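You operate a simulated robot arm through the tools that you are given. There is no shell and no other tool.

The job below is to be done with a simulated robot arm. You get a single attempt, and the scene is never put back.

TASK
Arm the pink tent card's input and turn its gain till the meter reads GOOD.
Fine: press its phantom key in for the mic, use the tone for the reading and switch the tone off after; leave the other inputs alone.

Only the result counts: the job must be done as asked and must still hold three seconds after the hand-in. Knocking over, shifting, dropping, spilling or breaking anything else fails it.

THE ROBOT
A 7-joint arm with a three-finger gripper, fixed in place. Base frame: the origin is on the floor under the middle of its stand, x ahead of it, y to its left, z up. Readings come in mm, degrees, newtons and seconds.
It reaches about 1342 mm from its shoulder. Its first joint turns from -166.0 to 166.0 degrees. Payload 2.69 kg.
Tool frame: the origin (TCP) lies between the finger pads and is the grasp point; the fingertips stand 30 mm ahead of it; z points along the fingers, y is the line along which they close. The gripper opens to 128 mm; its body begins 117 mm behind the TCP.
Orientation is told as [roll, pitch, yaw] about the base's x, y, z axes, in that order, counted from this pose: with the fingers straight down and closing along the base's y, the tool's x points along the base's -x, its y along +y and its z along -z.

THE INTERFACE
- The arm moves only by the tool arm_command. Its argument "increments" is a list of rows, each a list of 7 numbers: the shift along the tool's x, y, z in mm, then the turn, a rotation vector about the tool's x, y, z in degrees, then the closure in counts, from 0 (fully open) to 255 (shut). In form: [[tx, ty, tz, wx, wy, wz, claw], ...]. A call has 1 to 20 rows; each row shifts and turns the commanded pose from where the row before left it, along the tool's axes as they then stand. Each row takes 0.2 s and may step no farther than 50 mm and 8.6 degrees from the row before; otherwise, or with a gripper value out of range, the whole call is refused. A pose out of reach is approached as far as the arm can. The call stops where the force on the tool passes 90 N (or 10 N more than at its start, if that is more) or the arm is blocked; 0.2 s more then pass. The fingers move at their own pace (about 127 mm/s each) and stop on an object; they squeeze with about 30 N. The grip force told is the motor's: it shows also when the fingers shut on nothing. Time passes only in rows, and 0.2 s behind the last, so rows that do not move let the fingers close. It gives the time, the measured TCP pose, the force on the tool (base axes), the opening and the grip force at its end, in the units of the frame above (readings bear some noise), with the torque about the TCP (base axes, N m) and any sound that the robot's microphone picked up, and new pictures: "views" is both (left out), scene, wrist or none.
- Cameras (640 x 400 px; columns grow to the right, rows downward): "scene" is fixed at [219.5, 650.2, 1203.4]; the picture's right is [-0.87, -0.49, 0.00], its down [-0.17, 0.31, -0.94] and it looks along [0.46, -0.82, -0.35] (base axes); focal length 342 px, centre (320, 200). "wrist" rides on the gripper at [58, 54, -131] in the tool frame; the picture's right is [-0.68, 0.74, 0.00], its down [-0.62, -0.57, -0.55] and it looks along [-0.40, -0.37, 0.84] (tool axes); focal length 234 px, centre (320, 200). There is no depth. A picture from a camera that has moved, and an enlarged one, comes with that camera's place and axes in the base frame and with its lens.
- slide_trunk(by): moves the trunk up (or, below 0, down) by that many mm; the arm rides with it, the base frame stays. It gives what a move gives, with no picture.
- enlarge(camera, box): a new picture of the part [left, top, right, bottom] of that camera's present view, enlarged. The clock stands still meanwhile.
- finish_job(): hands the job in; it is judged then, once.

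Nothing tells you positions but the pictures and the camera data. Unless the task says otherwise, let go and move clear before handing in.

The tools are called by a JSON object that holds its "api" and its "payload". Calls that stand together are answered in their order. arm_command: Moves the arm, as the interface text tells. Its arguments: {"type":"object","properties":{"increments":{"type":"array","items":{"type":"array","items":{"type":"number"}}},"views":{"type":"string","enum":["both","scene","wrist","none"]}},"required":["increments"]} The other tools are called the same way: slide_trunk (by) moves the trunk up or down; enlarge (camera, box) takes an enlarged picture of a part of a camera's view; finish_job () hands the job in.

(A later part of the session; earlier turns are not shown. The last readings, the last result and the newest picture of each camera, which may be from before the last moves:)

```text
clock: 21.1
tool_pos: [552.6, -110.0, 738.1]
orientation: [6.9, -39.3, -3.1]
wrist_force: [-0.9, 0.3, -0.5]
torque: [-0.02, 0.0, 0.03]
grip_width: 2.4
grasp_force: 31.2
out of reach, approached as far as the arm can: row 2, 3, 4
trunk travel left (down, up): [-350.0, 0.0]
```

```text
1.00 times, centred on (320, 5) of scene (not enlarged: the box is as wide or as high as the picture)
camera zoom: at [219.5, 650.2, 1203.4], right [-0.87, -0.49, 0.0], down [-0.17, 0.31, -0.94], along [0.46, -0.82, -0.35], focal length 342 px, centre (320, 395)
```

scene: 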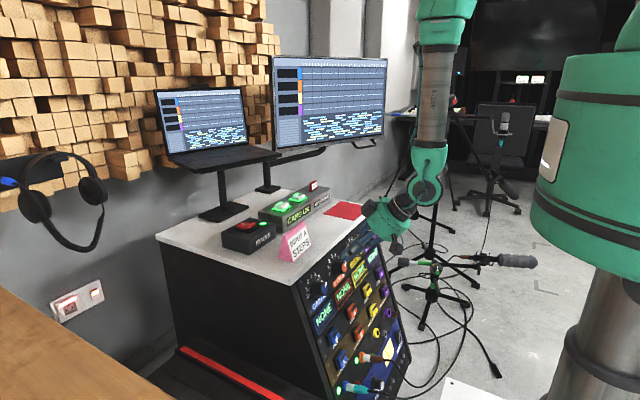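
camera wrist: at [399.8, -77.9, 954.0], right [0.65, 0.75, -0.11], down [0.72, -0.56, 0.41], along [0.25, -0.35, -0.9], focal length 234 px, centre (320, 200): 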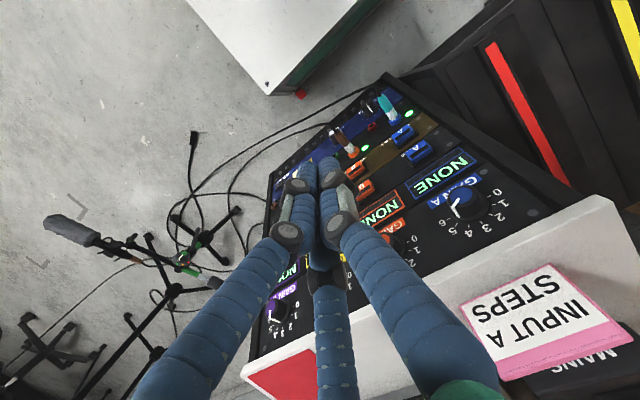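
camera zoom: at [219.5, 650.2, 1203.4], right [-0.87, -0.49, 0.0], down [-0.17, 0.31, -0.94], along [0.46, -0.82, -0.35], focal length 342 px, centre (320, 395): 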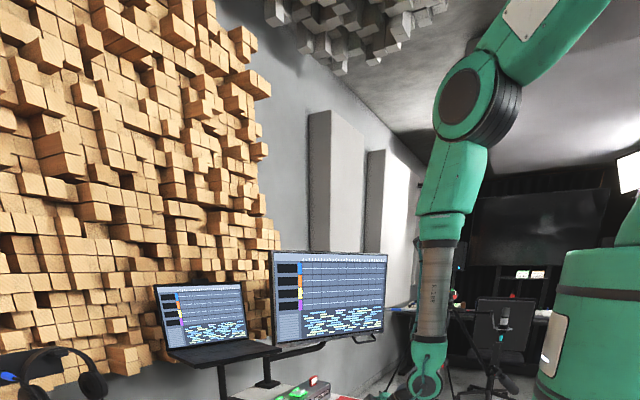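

{"api": "arm_command", "payload": {"increments": [[25.8, 2, -16.5, 0, 7.86, 0, 255], [27.8, 2, -12.8, 0, 7.86, 0, 255], [29.3, 2, -8.9, 0, 7.86, 0, 255], [30.2, 2, -4.8, 0, 7.86, 0, 255], [30.6, 2, -0.6, 0, 7.86, 0, 255], [0, 0, 0, 0, 0, 0, 255]], "views": "scene"}}

{"api": "enlarge", "payload": {"camera": "scene", "box": [0, 0, 640, 10]}}

```text
clock: 22.5
tool_pos: [408.3, -108.7, 720.6]
orientation: [2.9, -0.8, 1.3]
wrist_force: [0.4, 0.5, -0.3]
torque: [0.03, 0.05, 0.02]
grip_width: 2.3
grasp_force: 31.6
out of reach, approached as far as the arm can: row 1
trunk travel left (down, up): [-350.0, 0.0]
```

scene: 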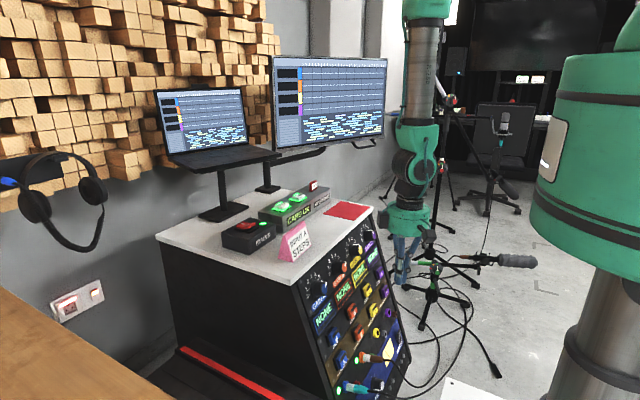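

```text
1.00 times, centred on (320, 5) of scene (not enlarged: the box is as wide or as high as the picture)
camera zoom: at [219.5, 650.2, 1203.4], right [-0.87, -0.49, 0.0], down [-0.17, 0.31, -0.94], along [0.46, -0.82, -0.35], focal length 342 px, centre (320, 395)
```

zoom: 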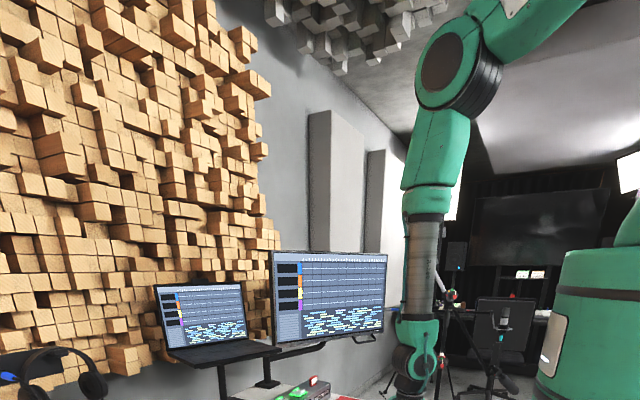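

{"api": "arm_command", "payload": {"increments": [[39, 0, 2, 0, 8, 0, 255], [39, 0, 2, 0, 8, 0, 255], [0, 0, 0, 0, 0, 0, 255]], "views": "scene"}}

{"api": "enlarge", "payload": {"camera": "scene", "box": [0, 0, 640, 10]}}

```text
clock: 23.3
tool_pos: [327.1, -110.4, 722.5]
orientation: [3.0, 15.1, 2.1]
wrist_force: [-1.4, 0.7, 0.2]
torque: [-0.06, -0.24, -0.01]
grip_width: 2.2
grasp_force: 31.6
trunk travel left (down, up): [-350.0, 0.0]
```

scene: 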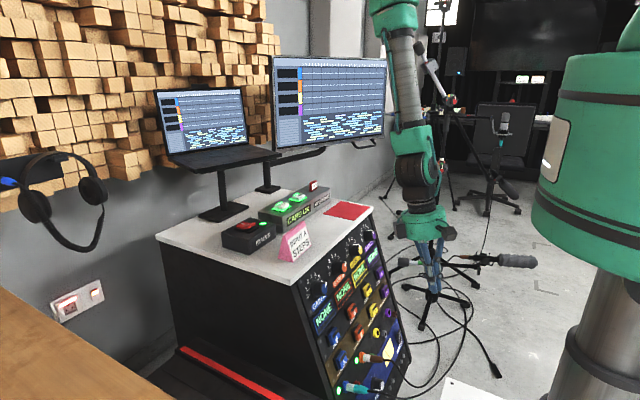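

```text
1.00 times, centred on (320, 5) of scene (not enlarged: the box is as wide or as high as the picture)
camera zoom: at [219.5, 650.2, 1203.4], right [-0.87, -0.49, 0.0], down [-0.17, 0.31, -0.94], along [0.46, -0.82, -0.35], focal length 342 px, centre (320, 395)
```

zoom: 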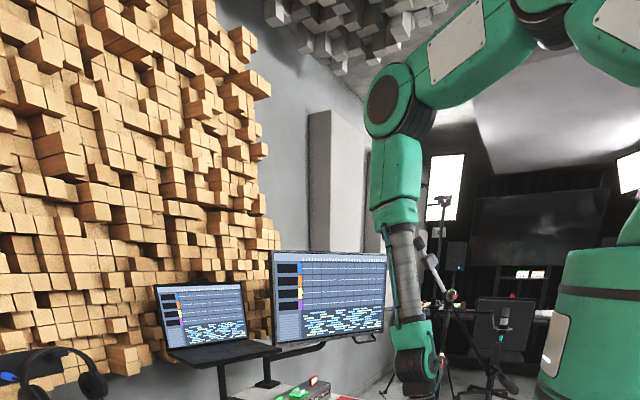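

The arm seems to have extra parallel pitch joints and keeps the wrist straight. I'll test how far the wrist can flex sideways, in free space.

{"api": "arm_command", "payload": {"increments": [[-39, 0, -2, 0, -8, 0, 255], [-39, 0, -2, 0, -8, 0, 255], [0, 39, 2, -8, 0, 0, 255], [0, 39, 2, -8, 0, 0, 255], [0, 39, 2, -8, 0, 0, 255], [0, 39, 2, -8, 0, 0, 255], [0, 0, 0, 0, 0, 0, 255]], "views": "scene"}}

{"api": "enlarge", "payload": {"camera": "scene", "box": [0, 0, 640, 10]}}

```text
clock: 24.9
tool_pos: [406.0, 44.2, 744.9]
orientation: [35.0, -0.8, 1.3]
wrist_force: [-0.1, 0.1, 0.4]
torque: [-0.02, -0.01, -0.01]
grip_width: 1.9
grasp_force: 31.1
trunk travel left (down, up): [-350.0, 0.0]
```

scene: 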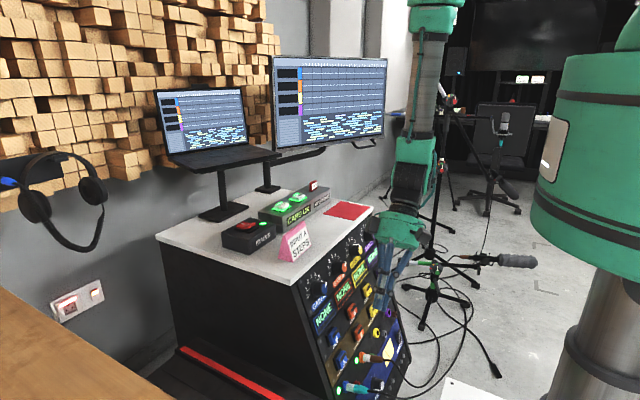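

```text
1.00 times, centred on (320, 5) of scene (not enlarged: the box is as wide or as high as the picture)
camera zoom: at [219.5, 650.2, 1203.4], right [-0.87, -0.49, 0.0], down [-0.17, 0.31, -0.94], along [0.46, -0.82, -0.35], focal length 342 px, centre (320, 395)
```

zoom: 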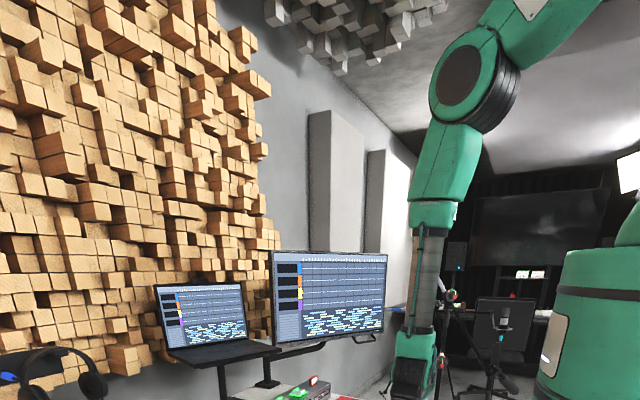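

{"api": "arm_command", "payload": {"increments": [[0, 39, 2, -8, 0, 0, 255], [0, 39, 2, -8, 0, 0, 255], [0, 39, 2, -8, 0, 0, 255], [0, 39, 2, -8, 0, 0, 255], [0, 0, 0, 0, 0, 0, 255]], "views": "scene"}}

{"api": "enlarge", "payload": {"camera": "scene", "box": [0, 0, 640, 10]}}

```text
clock: 26.1
tool_pos: [398.2, 157.1, 853.6]
orientation: [67.0, -0.9, 1.3]
wrist_force: [-0.4, 0.0, -0.9]
torque: [-0.02, 0.0, 0.01]
grip_width: 2.0
grasp_force: 30.8
trunk travel left (down, up): [-350.0, 0.0]
```

scene: 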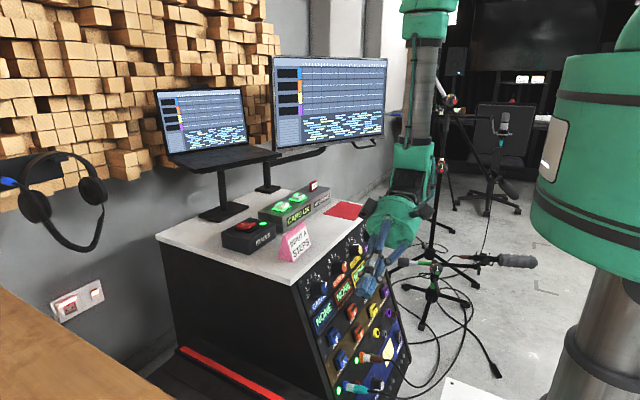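

```text
1.00 times, centred on (320, 5) of scene (not enlarged: the box is as wide or as high as the picture)
camera zoom: at [219.5, 650.2, 1203.4], right [-0.87, -0.49, 0.0], down [-0.17, 0.31, -0.94], along [0.46, -0.82, -0.35], focal length 342 px, centre (320, 395)
```

zoom: 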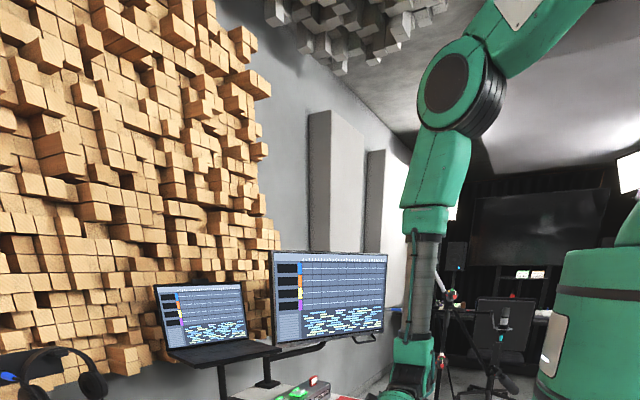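

Sideways flex of 67° works with no limit. Now I'll swing the tool about the vertical towards +x, keeping the wrist in place.

{"api": "arm_command", "payload": {"increments": [[-35.9, -1.0, -2.3, 0, -7.36, 3.12, 255], [-35.9, -1.0, -2.3, 0, -7.36, 3.12, 255], [-35.9, -1.0, -2.3, 0, -7.36, 3.12, 255], [-35.9, -1.0, -2.3, 0, -7.36, 3.12, 255], [0, 0, 0, 0, 0, 0, 255]], "views": "scene"}}

{"api": "enlarge", "payload": {"camera": "scene", "box": [0, 0, 640, 10]}}

```text
clock: 27.3
tool_pos: [536.4, 120.8, 850.2]
orientation: [67.4, -0.8, -30.8]
wrist_force: [0.4, 0.4, 0.4]
torque: [-0.02, -0.05, -0.03]
grip_width: 2.2
grasp_force: 31.7
trunk travel left (down, up): [-350.0, 0.0]
```

scene: 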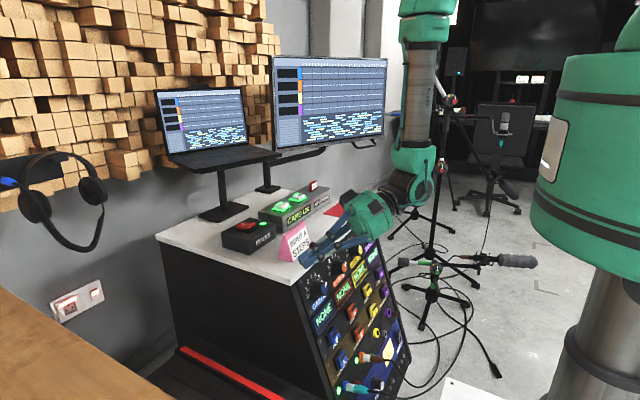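

```text
1.00 times, centred on (320, 5) of scene (not enlarged: the box is as wide or as high as the picture)
camera zoom: at [219.5, 650.2, 1203.4], right [-0.87, -0.49, 0.0], down [-0.17, 0.31, -0.94], along [0.46, -0.82, -0.35], focal length 342 px, centre (320, 395)
```

zoom: 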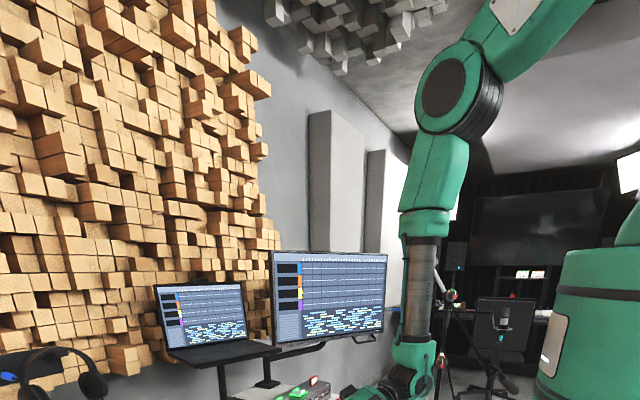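

{"api": "arm_command", "payload": {"increments": [[-23, -4, -9.4, 0, -7.36, 3.12, 255], [-24.2, -4.7, -11, 0, -7.36, 3.12, 255], [-25.6, -5.3, -12.4, 0, -7.36, 3.12, 255], [-27.3, -5.8, -13.6, 0, -7.36, 3.12, 255], [0, 0, 0, 0, 0, 0, 255]], "views": "scene"}}

{"api": "enlarge", "payload": {"camera": "scene", "box": [0, 0, 640, 10]}}

```text
clock: 28.5
tool_pos: [572.7, 16.2, 851.3]
orientation: [67.7, -0.5, -62.9]
wrist_force: [0.7, -0.3, -0.4]
torque: [0.01, 0.03, 0.01]
grip_width: 2.0
grasp_force: 31.3
trunk travel left (down, up): [-350.0, 0.0]
```

scene: 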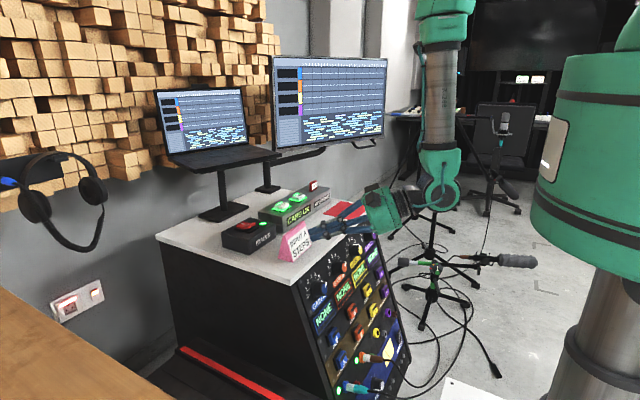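

```text
1.00 times, centred on (320, 5) of scene (not enlarged: the box is as wide or as high as the picture)
camera zoom: at [219.5, 650.2, 1203.4], right [-0.87, -0.49, 0.0], down [-0.17, 0.31, -0.94], along [0.46, -0.82, -0.35], focal length 342 px, centre (320, 395)
```

zoom: 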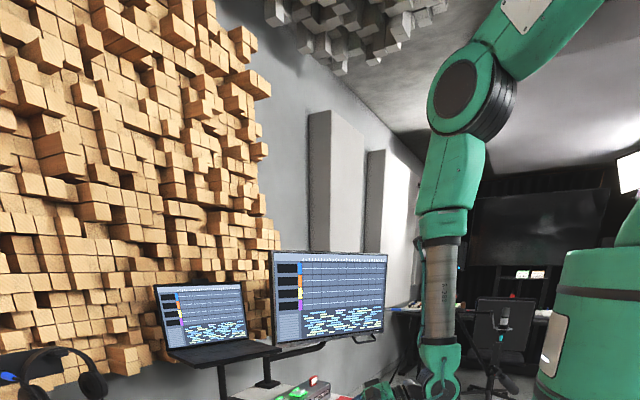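

{"api": "arm_command", "payload": {"increments": [[-31.3, -4.5, -10.5, 0, -7.36, 3.12, 255], [-32.6, -4.7, -11, 0, -7.36, 3.12, 255], [-34, -4.8, -11.3, 0, -7.36, 3.12, 255], [0, 0, 0, 0, 0, 0, 255]], "views": "both"}}

{"api": "enlarge", "payload": {"camera": "scene", "box": [0, 0, 640, 10]}}

```text
clock: 29.5
tool_pos: [571.6, -87.9, 851.6]
orientation: [67.9, -0.1, -86.7]
wrist_force: [0.1, 0.5, -0.1]
torque: [-0.02, 0.0, 0.04]
grip_width: 2.0
grasp_force: 31.6
trunk travel left (down, up): [-350.0, 0.0]
camera wrist: at [468.3, -34.1, 951.3], right [0.31, -0.66, 0.68], down [-0.68, -0.66, -0.32], along [0.66, -0.37, -0.66], focal length 234 px, centre (320, 200)
```

scene: 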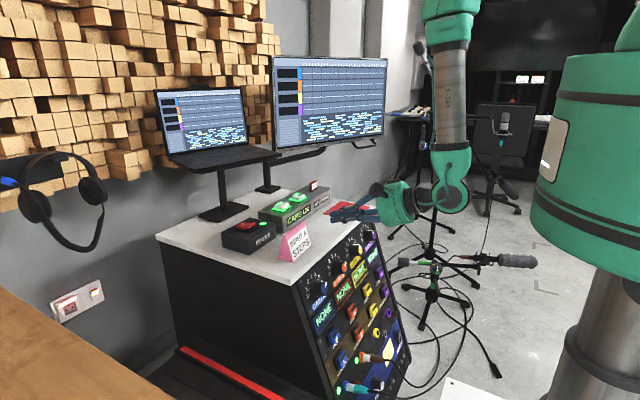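
wrist: 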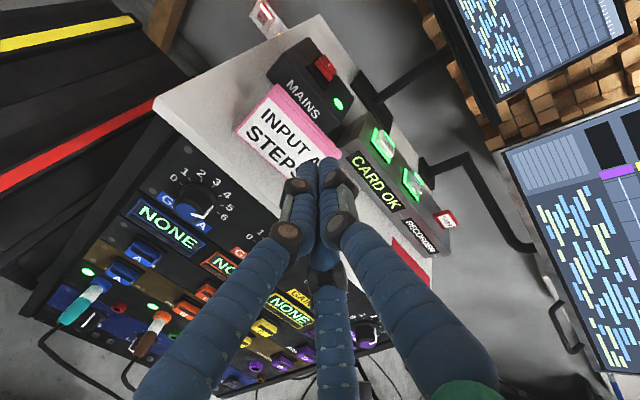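

```text
1.00 times, centred on (320, 5) of scene (not enlarged: the box is as wide or as high as the picture)
camera zoom: at [219.5, 650.2, 1203.4], right [-0.87, -0.49, 0.0], down [-0.17, 0.31, -0.94], along [0.46, -0.82, -0.35], focal length 342 px, centre (320, 395)
```

zoom: 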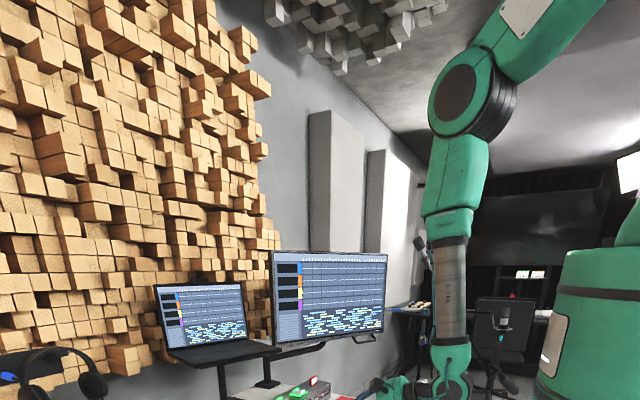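

The tool now points at the panel with no joint limit reached. Let me take a close look at the knob and the panel from here.

{"api": "enlarge", "payload": {"camera": "wrist", "box": [140, 150, 260, 260]}}

{"api": "enlarge", "payload": {"camera": "wrist", "box": [30, 170, 240, 360]}}

```text
3.64 times, centred on (200, 205) of wrist
camera zoom: at [468.3, -34.1, 951.3], right [0.31, -0.66, 0.68], down [-0.68, -0.66, -0.32], along [0.66, -0.37, -0.66], focal length 852 px, centre (756, 182)
```

zoom: 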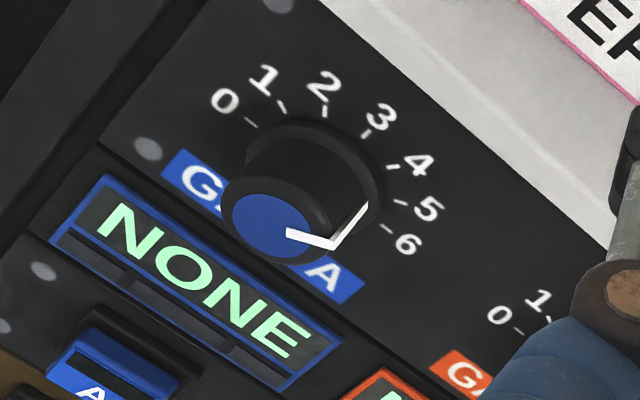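

```text
2.11 times, centred on (135, 265) of wrist
camera zoom: at [468.3, -34.1, 951.3], right [0.31, -0.66, 0.68], down [-0.68, -0.66, -0.32], along [0.66, -0.37, -0.66], focal length 493 px, centre (710, 63)
```

zoom: 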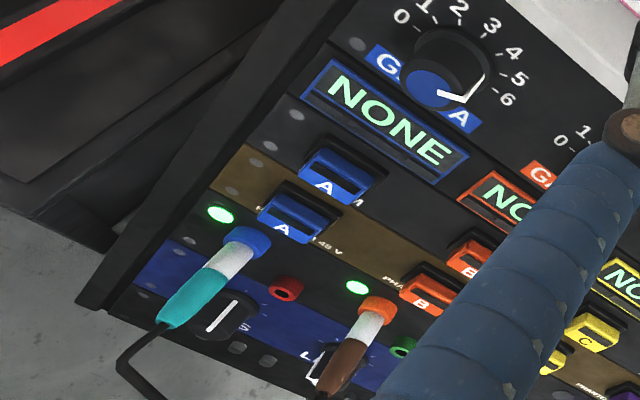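

{"api": "arm_command", "payload": {"increments": [[0, 0, 0, -3.6, -3.06, 1.24, 255], [14, -31, 4.3, 0, 0, 0, 255], [14, -31, 4.3, 0, 0, 0, 255], [10, -37.9, -3.1, 0, 0, 0, 255], [10, -37.9, -3.1, 0, 0, 0, 255], [0, 0, 0, 0, 0, 0, 255]], "views": "both"}}

{"api": "enlarge", "payload": {"camera": "scene", "box": [0, 0, 640, 10]}}

```text
clock: 30.9
tool_pos: [523.6, -64.7, 741.7]
orientation: [71.6, 0.2, -89.5]
wrist_force: [-0.3, -0.1, 0.4]
torque: [0.02, 0.01, -0.01]
grip_width: 1.9
grasp_force: 31.1
out of reach, approached as far as the arm can: row 2, 3, 5
trunk travel left (down, up): [-350.0, 0.0]
camera wrist: at [417.1, -7.7, 834.3], right [0.24, -0.68, 0.7], down [-0.69, -0.62, -0.36], along [0.68, -0.4, -0.62], focal length 234 px, centre (320, 200)
```

scene: 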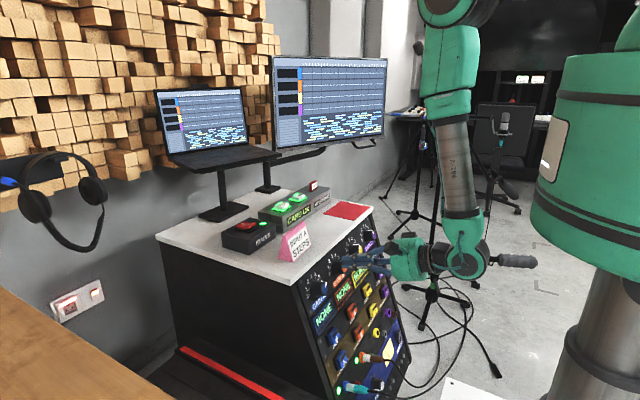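
wrist: 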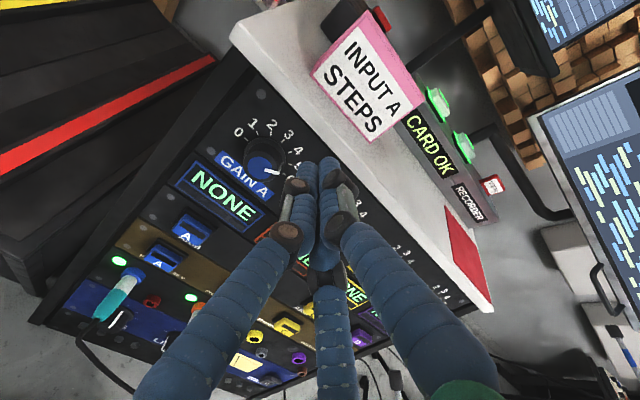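

```text
1.00 times, centred on (320, 5) of scene (not enlarged: the box is as wide or as high as the picture)
camera zoom: at [219.5, 650.2, 1203.4], right [-0.87, -0.49, 0.0], down [-0.17, 0.31, -0.94], along [0.46, -0.82, -0.35], focal length 342 px, centre (320, 395)
```

zoom: 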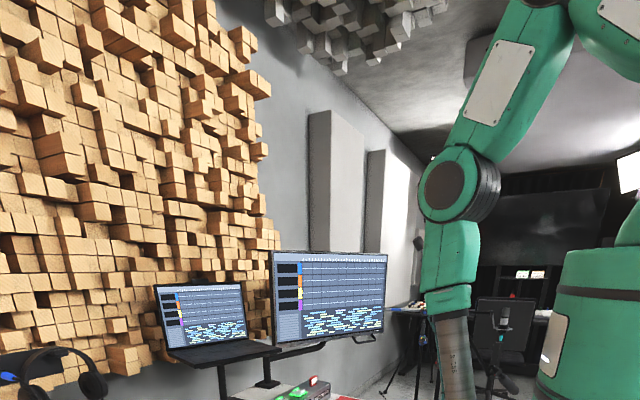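

{"api": "arm_command", "payload": {"increments": [[9, -34.1, 0, 0, 0, 0, 255], [9, -34.1, 1, 0, 0, 0, 255], [9, -34.1, 1, 0, 0, 0, 255], [0, 0, 0, 0, 0, 0, 255]], "views": "both"}}

{"api": "enlarge", "payload": {"camera": "scene", "box": [0, 0, 640, 10]}}

```text
clock: 31.9
tool_pos: [491.0, -57.4, 666.3]
orientation: [71.6, 0.0, -89.7]
wrist_force: [0.6, 0.9, 0.3]
torque: [0.01, 0.02, 0.01]
grip_width: 1.9
grasp_force: 31.2
out of reach, approached as far as the arm can: row 1, 2, 3
trunk travel left (down, up): [-350.0, 0.0]
camera wrist: at [384.8, 0.8, 758.5], right [0.24, -0.68, 0.7], down [-0.7, -0.62, -0.36], along [0.68, -0.4, -0.62], focal length 234 px, centre (320, 200)
```

scene: 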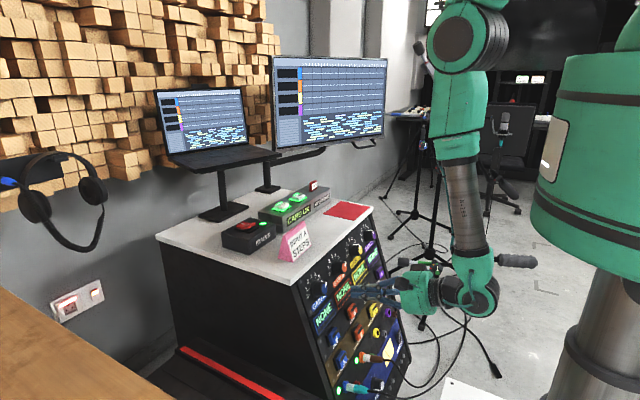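
wrist: 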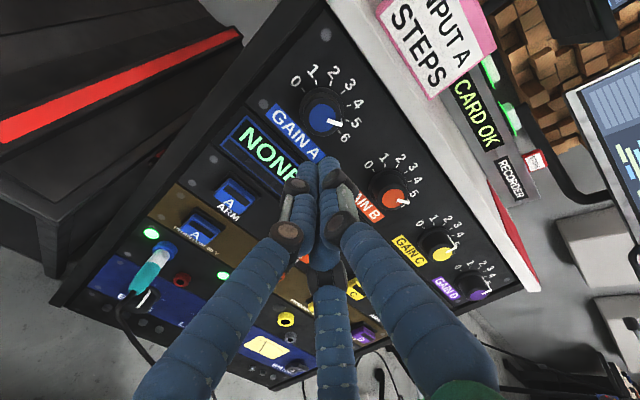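

```text
1.00 times, centred on (320, 5) of scene (not enlarged: the box is as wide or as high as the picture)
camera zoom: at [219.5, 650.2, 1203.4], right [-0.87, -0.49, 0.0], down [-0.17, 0.31, -0.94], along [0.46, -0.82, -0.35], focal length 342 px, centre (320, 395)
```

zoom: 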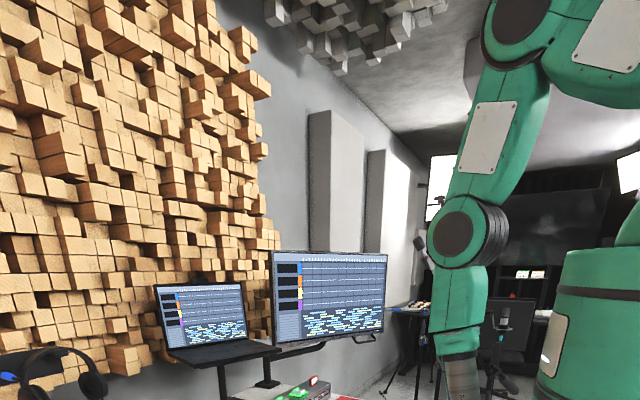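

{"api": "arm_command", "payload": {"increments": [[10, 0, 0, 0, 0, 0, 255], [10, 0, 0, 0, 0, 0, 255], [0, 0, 0, 0, 0, 0, 255]], "views": "none"}}

```text
clock: 32.7
tool_pos: [488.1, -54.3, 665.9]
orientation: [71.6, 0.1, -89.5]
wrist_force: [-0.1, -0.3, -0.4]
torque: [0.0, 0.0, -0.01]
grip_width: 2.4
grasp_force: 31.4
out of reach, approached as far as the arm can: row 1, 2
trunk travel left (down, up): [-350.0, 0.0]
```

The limit looks like the forearm roll joint; a tool azimuth of about +5° gives slack. I'll yaw slightly and then go down to the ARM A key.

{"api": "arm_command", "payload": {"increments": [[0, 0, 0, 0, 4.7, -1.57, 255], [8, 0, 0, 0, 0, 0, 255], [8, 0, 0, 0, 0, 0, 255], [0, -40, 0, 0, 0, 0, 255], [0, 0, 0, 0, 0, 0, 255]], "views": "none"}}

```text
clock: 33.9
tool_pos: [474.5, -38.9, 631.1]
orientation: [71.4, 0.0, -85.0]
wrist_force: [-0.8, -1.3, 0.0]
torque: [0.01, -0.01, 0.04]
grip_width: 2.2
grasp_force: 31.9
trunk travel left (down, up): [-350.0, 0.0]
```

{"api": "arm_command", "payload": {"increments": [[-2.4, -29.9, 19.9, 0, 0, 0, 255], [-2.4, -29.9, 19.9, 0, 0, 0, 255], [-2.4, -29.9, 19.9, 0, 0, 0, 255], [0, 0, 0, 0, 0, 0, 255]], "views": "both"}}

{"api": "enlarge", "payload": {"camera": "scene", "box": [290, 280, 410, 380]}}

{"api": "enlarge", "payload": {"camera": "wrist", "box": [220, 60, 420, 240]}}

```text
clock: 34.9
tool_pos: [504.1, -45.1, 526.8]
orientation: [71.5, 0.1, -85.0]
wrist_force: [-0.5, -0.4, -0.4]
torque: [0.0, -0.02, -0.01]
grip_width: 2.2
grasp_force: 31.9
trunk travel left (down, up): [-350.0, 0.0]
camera wrist: at [392.1, 4.0, 619.0], right [0.29, -0.65, 0.7], down [-0.64, -0.67, -0.36], along [0.71, -0.34, -0.62], focal length 234 px, centre (320, 200)
```

scene: 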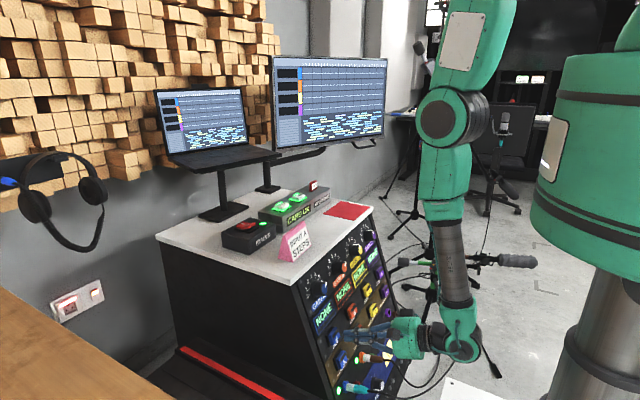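
wrist: 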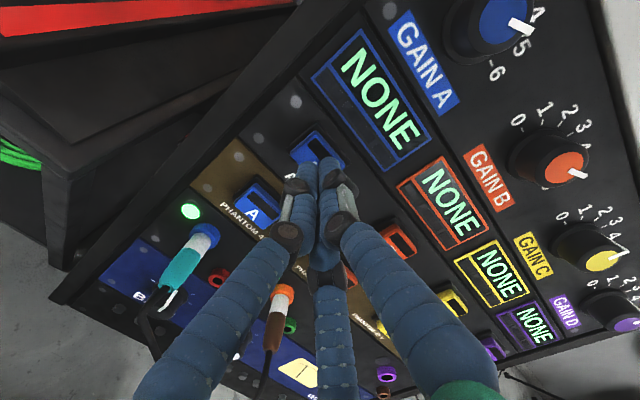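

```text
4.00 times, centred on (350, 330) of scene
camera zoom: at [219.5, 650.2, 1203.4], right [-0.87, -0.49, 0.0], down [-0.17, 0.31, -0.94], along [0.46, -0.82, -0.35], focal length 1367 px, centre (200, -320)
```

zoom: 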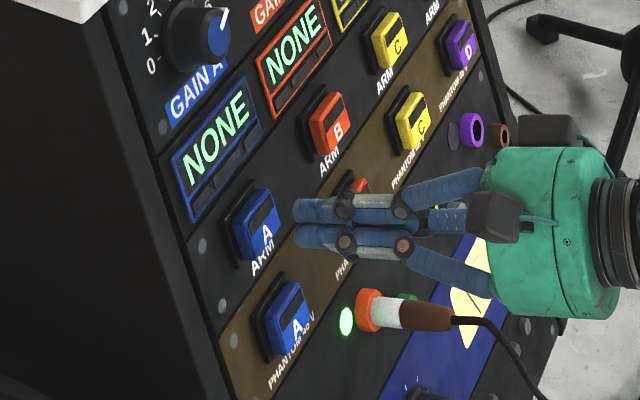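

```text
2.22 times, centred on (320, 150) of wrist
camera zoom: at [392.1, 4.0, 619.0], right [0.29, -0.65, 0.7], down [-0.64, -0.67, -0.36], along [0.71, -0.34, -0.62], focal length 520 px, centre (320, 311)
```

zoom: 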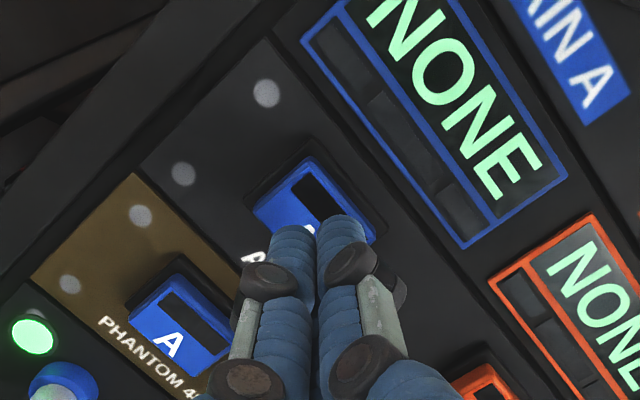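

The fingertips line up with the ARM A key about 30 mm away. I'll advance and press it slowly.

{"api": "arm_command", "payload": {"increments": [[0, 0, 12, 0, 0, 0, 255], [0, 0, 10, 0, 0, 0, 255], [0, 0, 3, 0, 0, 0, 255], [0, 0, 3, 0, 0, 0, 255], [0, 0, 2, 0, 0, 0, 255]], "views": "scene"}}

{"api": "enlarge", "payload": {"camera": "scene", "box": [290, 280, 410, 380]}}

```text
clock: 36.1
tool_pos: [529.6, -43.2, 517.5]
orientation: [71.4, -0.1, -85.0]
wrist_force: [0.4, -0.3, -0.1]
torque: [0.01, -0.01, 0.01]
grip_width: 2.2
grasp_force: 31.1
trunk travel left (down, up): [-350.0, 0.0]
```

scene: 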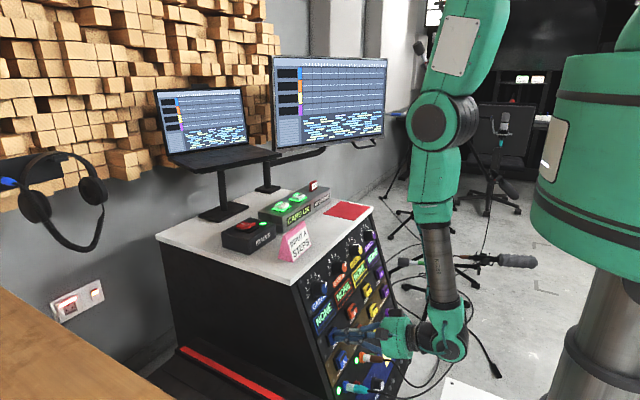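

```text
4.00 times, centred on (350, 330) of scene
camera zoom: at [219.5, 650.2, 1203.4], right [-0.87, -0.49, 0.0], down [-0.17, 0.31, -0.94], along [0.46, -0.82, -0.35], focal length 1367 px, centre (200, -320)
```

zoom: 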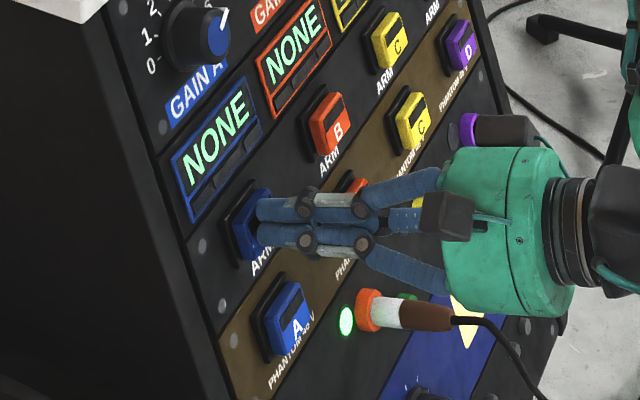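

{"api": "arm_command", "payload": {"increments": [[0, 0, 2, 0, 0, 0, 255], [0, 0, 2, 0, 0, 0, 255], [0, 0, 2, 0, 0, 0, 255]], "views": "scene"}}

{"api": "enlarge", "payload": {"camera": "scene", "box": [290, 280, 410, 380]}}

```text
clock: 36.9
tool_pos: [534.8, -41.2, 514.7]
orientation: [71.5, 0.0, -85.0]
wrist_force: [-1.4, -0.1, -0.8]
torque: [0.0, -0.03, -0.05]
grip_width: 2.4
grasp_force: 32.0
trunk travel left (down, up): [-350.0, 0.0]
heard: click
```

scene: 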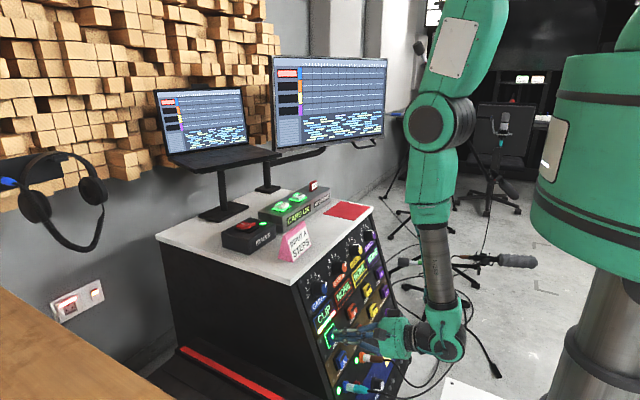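

```text
4.00 times, centred on (350, 330) of scene
camera zoom: at [219.5, 650.2, 1203.4], right [-0.87, -0.49, 0.0], down [-0.17, 0.31, -0.94], along [0.46, -0.82, -0.35], focal length 1367 px, centre (200, -320)
```

zoom: 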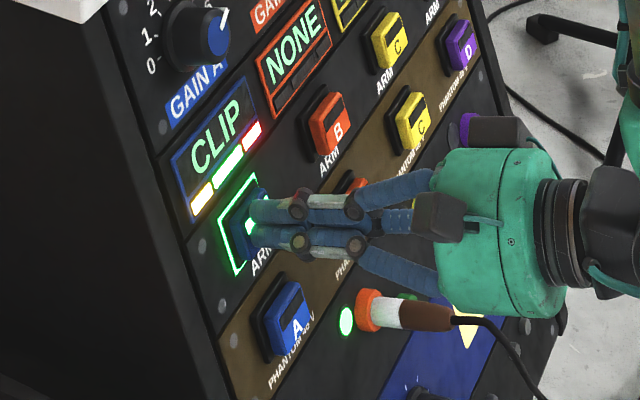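

ARM A is latched, with its frame lit green, and the meter now reads CLIP, so the gain must come down. I'll back off and line up with PHANTOM A.

{"api": "arm_command", "payload": {"increments": [[0, 0, -20, 0, 0, 0, 255], [0, 0, -20, 0, 0, 0, 255], [-0.2, -26, 0.8, 0, 0, 0, 255], [-0.2, -26, 0.8, 0, 0, 0, 255], [-0.2, -26, 0.8, 0, 0, 0, 255], [0, 0, 0, 0, 0, 0, 255]], "views": "both"}}

{"api": "enlarge", "payload": {"camera": "scene", "box": [290, 280, 410, 380]}}

{"api": "enlarge", "payload": {"camera": "wrist", "box": [220, 60, 420, 240]}}

```text
clock: 38.3
tool_pos: [476.4, -45.0, 450.6]
orientation: [71.5, 0.1, -85.0]
wrist_force: [0.6, -0.3, -0.5]
torque: [0.01, -0.01, -0.02]
grip_width: 2.0
grasp_force: 31.6
trunk travel left (down, up): [-350.0, 0.0]
camera wrist: at [364.7, 3.9, 543.5], right [0.29, -0.65, 0.7], down [-0.64, -0.67, -0.36], along [0.71, -0.34, -0.62], focal length 234 px, centre (320, 200)
```

scene: 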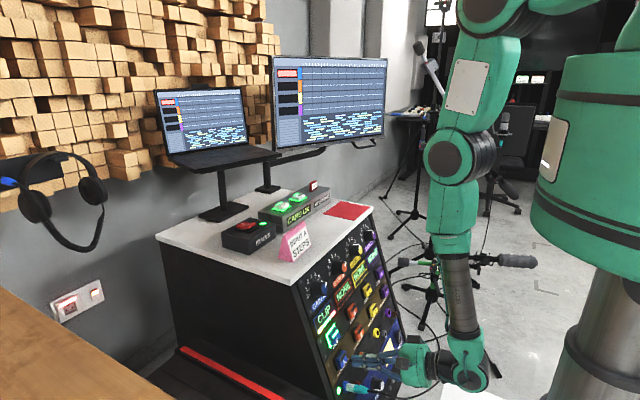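
wrist: 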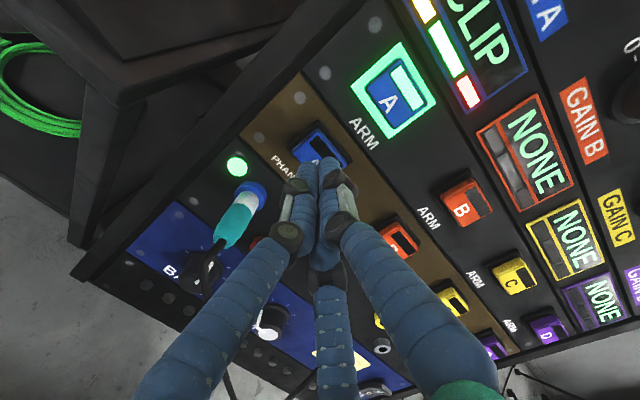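

```text
4.00 times, centred on (350, 330) of scene
camera zoom: at [219.5, 650.2, 1203.4], right [-0.87, -0.49, 0.0], down [-0.17, 0.31, -0.94], along [0.46, -0.82, -0.35], focal length 1367 px, centre (200, -320)
```

zoom: 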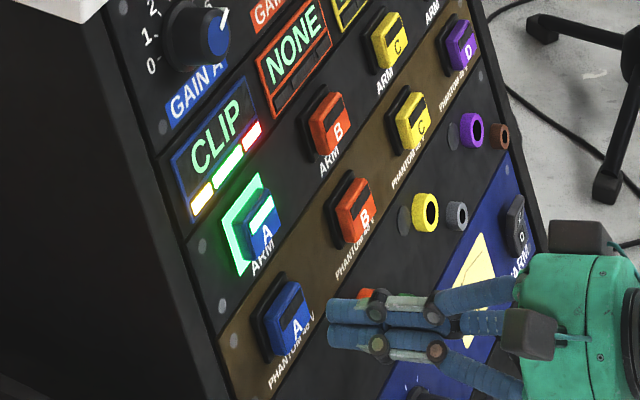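

```text
2.22 times, centred on (320, 150) of wrist
camera zoom: at [364.7, 3.9, 543.5], right [0.29, -0.65, 0.7], down [-0.64, -0.67, -0.36], along [0.71, -0.34, -0.62], focal length 520 px, centre (320, 311)
```

zoom: 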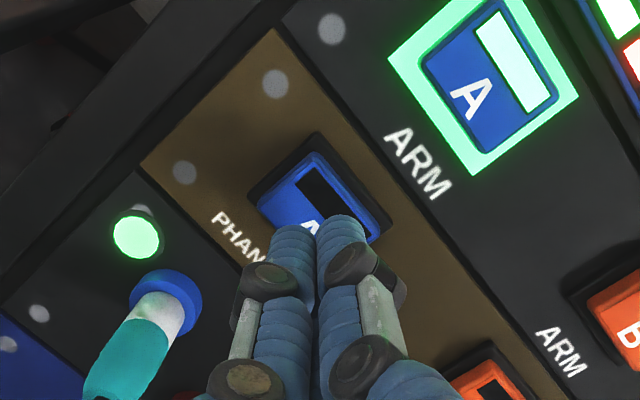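

{"api": "arm_command", "payload": {"increments": [[0, 0, 14, 0, 0, 0, 255], [0, 0, 14, 0, 0, 0, 255], [0, 0, 3, 0, 0, 0, 255], [0, 0, 3, 0, 0, 0, 255], [0, 0, 2, 0, 0, 0, 255]], "views": "scene"}}

{"api": "enlarge", "payload": {"camera": "scene", "box": [290, 280, 410, 380]}}

```text
clock: 39.5
tool_pos: [508.7, -43.6, 442.2]
orientation: [71.6, 0.1, -85.0]
wrist_force: [-1.2, 0.4, 0.0]
torque: [0.03, 0.02, 0.0]
grip_width: 2.1
grasp_force: 30.9
trunk travel left (down, up): [-350.0, 0.0]
heard: click
```

scene: 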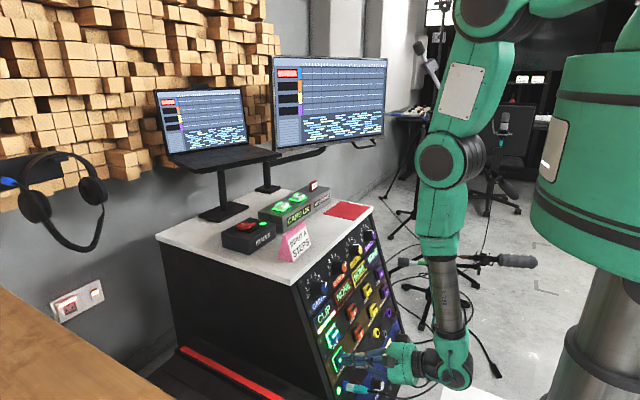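

```text
4.00 times, centred on (350, 330) of scene
camera zoom: at [219.5, 650.2, 1203.4], right [-0.87, -0.49, 0.0], down [-0.17, 0.31, -0.94], along [0.46, -0.82, -0.35], focal length 1367 px, centre (200, -320)
```

zoom: 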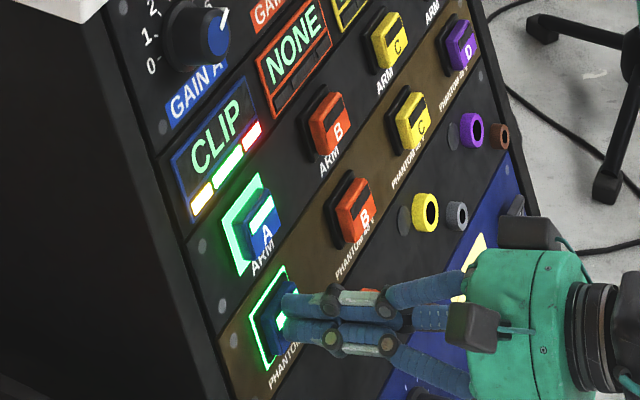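

PHANTOM A latched and lit. Now I'll back off and move up along the panel to stand in front of the GAIN A knob.

{"api": "arm_command", "payload": {"increments": [[0, 0, -22.5, 0, 0, 0, 255], [0, 0, -22.5, 0, 0, 0, 255], [-0.5, 38.8, -0.75, 0, 0, 0, 255], [-0.5, 38.8, -0.75, 0, 0, 0, 255], [-0.5, 38.8, -0.75, 0, 0, 0, 255], [-0.5, 38.8, -0.75, 0, 0, 0, 255], [-0.5, 38.8, -0.75, 0, 0, 0, 255], [-0.5, 38.8, -0.75, 0, 0, 0, 255], [0, 0, 0, 0, 0, 0, 255]], "views": "both"}}

{"api": "enlarge", "payload": {"camera": "wrist", "box": [220, 60, 420, 240]}}

{"api": "enlarge", "payload": {"camera": "scene", "box": [290, 240, 410, 380]}}

```text
clock: 41.5
tool_pos: [535.4, -44.7, 679.3]
orientation: [71.5, 0.1, -85.0]
wrist_force: [-0.3, -0.6, 0.2]
torque: [0.03, 0.0, 0.01]
grip_width: 2.2
grasp_force: 31.7
trunk travel left (down, up): [-350.0, 0.0]
camera wrist: at [423.8, 4.3, 771.4], right [0.29, -0.65, 0.7], down [-0.64, -0.67, -0.36], along [0.71, -0.34, -0.62], focal length 234 px, centre (320, 200)
```

scene: 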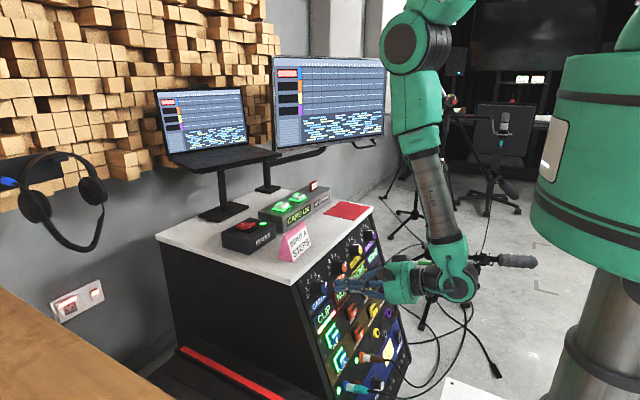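
wrist: 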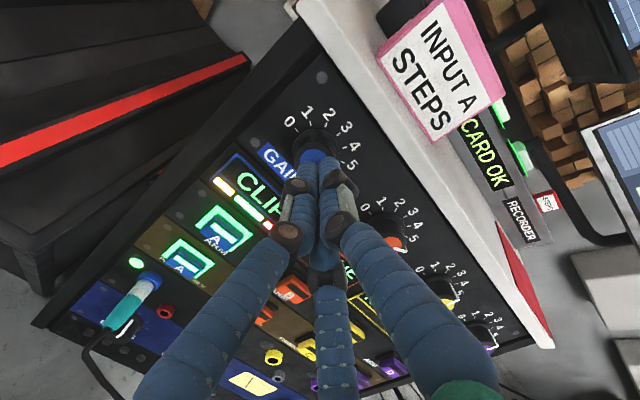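

```text
2.22 times, centred on (320, 150) of wrist
camera zoom: at [423.8, 4.3, 771.4], right [0.29, -0.65, 0.7], down [-0.64, -0.67, -0.36], along [0.71, -0.34, -0.62], focal length 520 px, centre (320, 311)
```

zoom: 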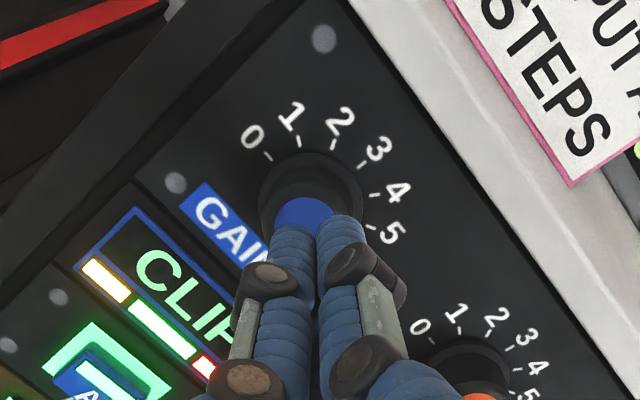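

```text
2.86 times, centred on (350, 310) of scene
camera zoom: at [219.5, 650.2, 1203.4], right [-0.87, -0.49, 0.0], down [-0.17, 0.31, -0.94], along [0.46, -0.82, -0.35], focal length 977 px, centre (234, -114)
```

zoom: 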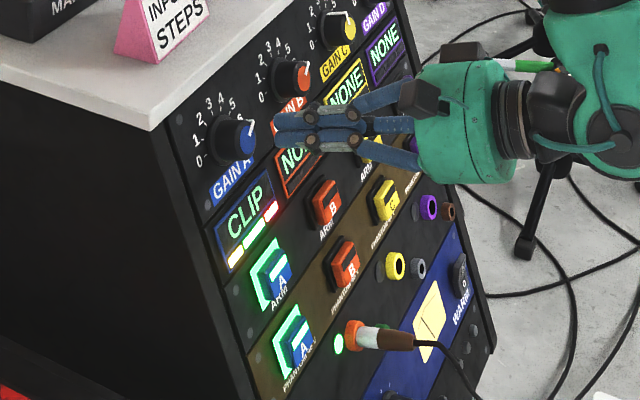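

ARM A and PHANTOM A are both lit and the meter reads CLIP. I'll open the fingers part way and roll the tool +90° (thumb to the right), so I can turn the knob down counter-clockwise afterwards.

{"api": "arm_command", "payload": {"increments": [[0, 0, -10, 0, 0, 8.2, 105], [0, 0, 0, 0, 0, 8.2, 105], [0, 0, 0, 0, 0, 8.2, 105], [0, 0, 0, 0, 0, 8.2, 105], [0, 0, 0, 0, 0, 8.2, 105], [0, 0, 0, 0, 0, 8.2, 105], [0, 0, 0, 0, 0, 0, 105]], "views": "both"}}

{"api": "enlarge", "payload": {"camera": "wrist", "box": [220, 60, 420, 240]}}

```text
clock: 43.1
tool_pos: [526.9, -45.8, 681.8]
orientation: [62.9, 45.9, -105.2]
wrist_force: [-0.3, -0.5, -0.1]
torque: [-0.02, 0.02, -0.01]
grip_width: 75.1
grasp_force: 0.0
trunk travel left (down, up): [-350.0, 0.0]
camera wrist: at [428.8, -56.3, 798.2], right [0.08, -1.0, -0.03], down [-0.78, -0.04, -0.62], along [0.62, 0.07, -0.79], focal length 234 px, centre (320, 200)
```

scene: 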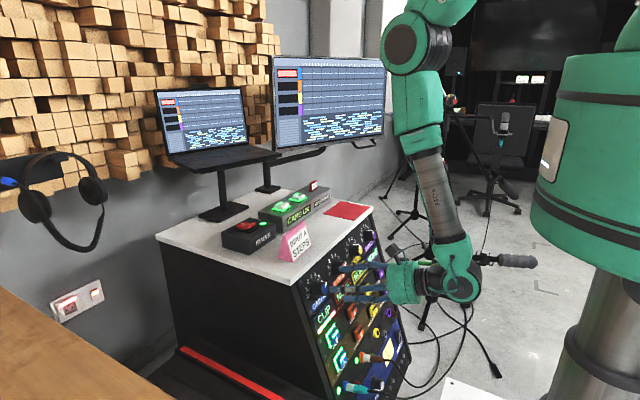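
wrist: 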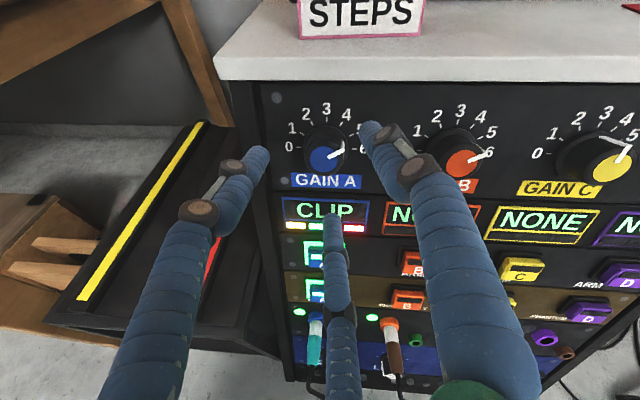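

```text
2.22 times, centred on (320, 150) of wrist
camera zoom: at [428.8, -56.3, 798.2], right [0.08, -1.0, -0.03], down [-0.78, -0.04, -0.62], along [0.62, 0.07, -0.79], focal length 520 px, centre (320, 311)
```

zoom: 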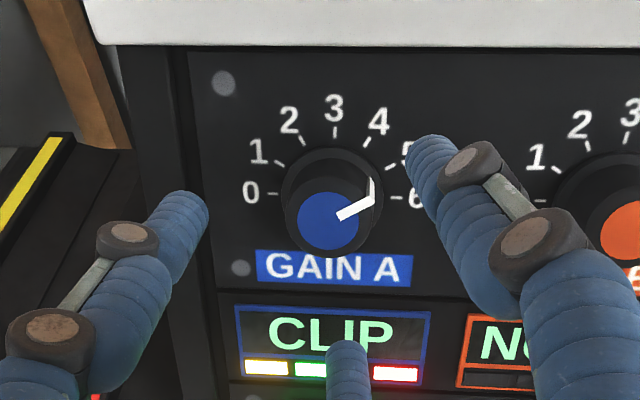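

From here the scale reads clearly: 0 at 9 o'clock, 3 at 12, 6 at 3 o'clock, so 30° per unit. The pointer is at about 5.4. I'll roll a bit further for turning range.

{"api": "arm_command", "payload": {"increments": [[0, 0, 0, 0, 0, 8.2, 105], [0, 0, 0, 0, 0, 8.2, 105], [0, 0, 0, 0, 0, 8.2, 105], [0, 0, 0, 0, 0, 8.2, 105], [0, 0, 0, 0, 0, 0, 105]], "views": "wrist"}}

{"api": "enlarge", "payload": {"camera": "wrist", "box": [220, 60, 420, 240]}}

```text
clock: 44.3
tool_pos: [526.8, -45.2, 682.4]
orientation: [22.6, 69.9, -151.2]
wrist_force: [0.5, -0.2, -0.3]
torque: [0.04, 0.02, -0.01]
grip_width: 75.3
grasp_force: 0.0
trunk travel left (down, up): [-350.0, 0.0]
camera wrist: at [428.3, -98.4, 785.6], right [-0.11, -0.84, -0.54], down [-0.78, 0.41, -0.48], along [0.62, 0.37, -0.69], focal length 234 px, centre (320, 200)
```

wrist: 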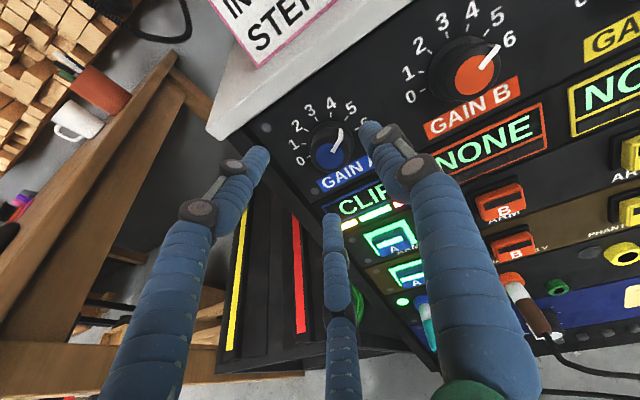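

```text
2.22 times, centred on (320, 150) of wrist
camera zoom: at [428.3, -98.4, 785.6], right [-0.11, -0.84, -0.54], down [-0.78, 0.41, -0.48], along [0.62, 0.37, -0.69], focal length 520 px, centre (320, 311)
```

zoom: 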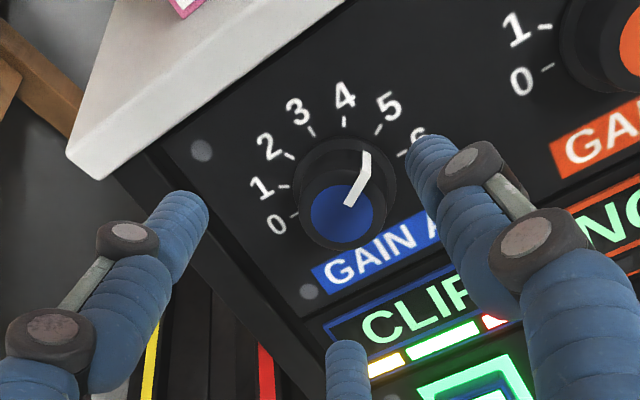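

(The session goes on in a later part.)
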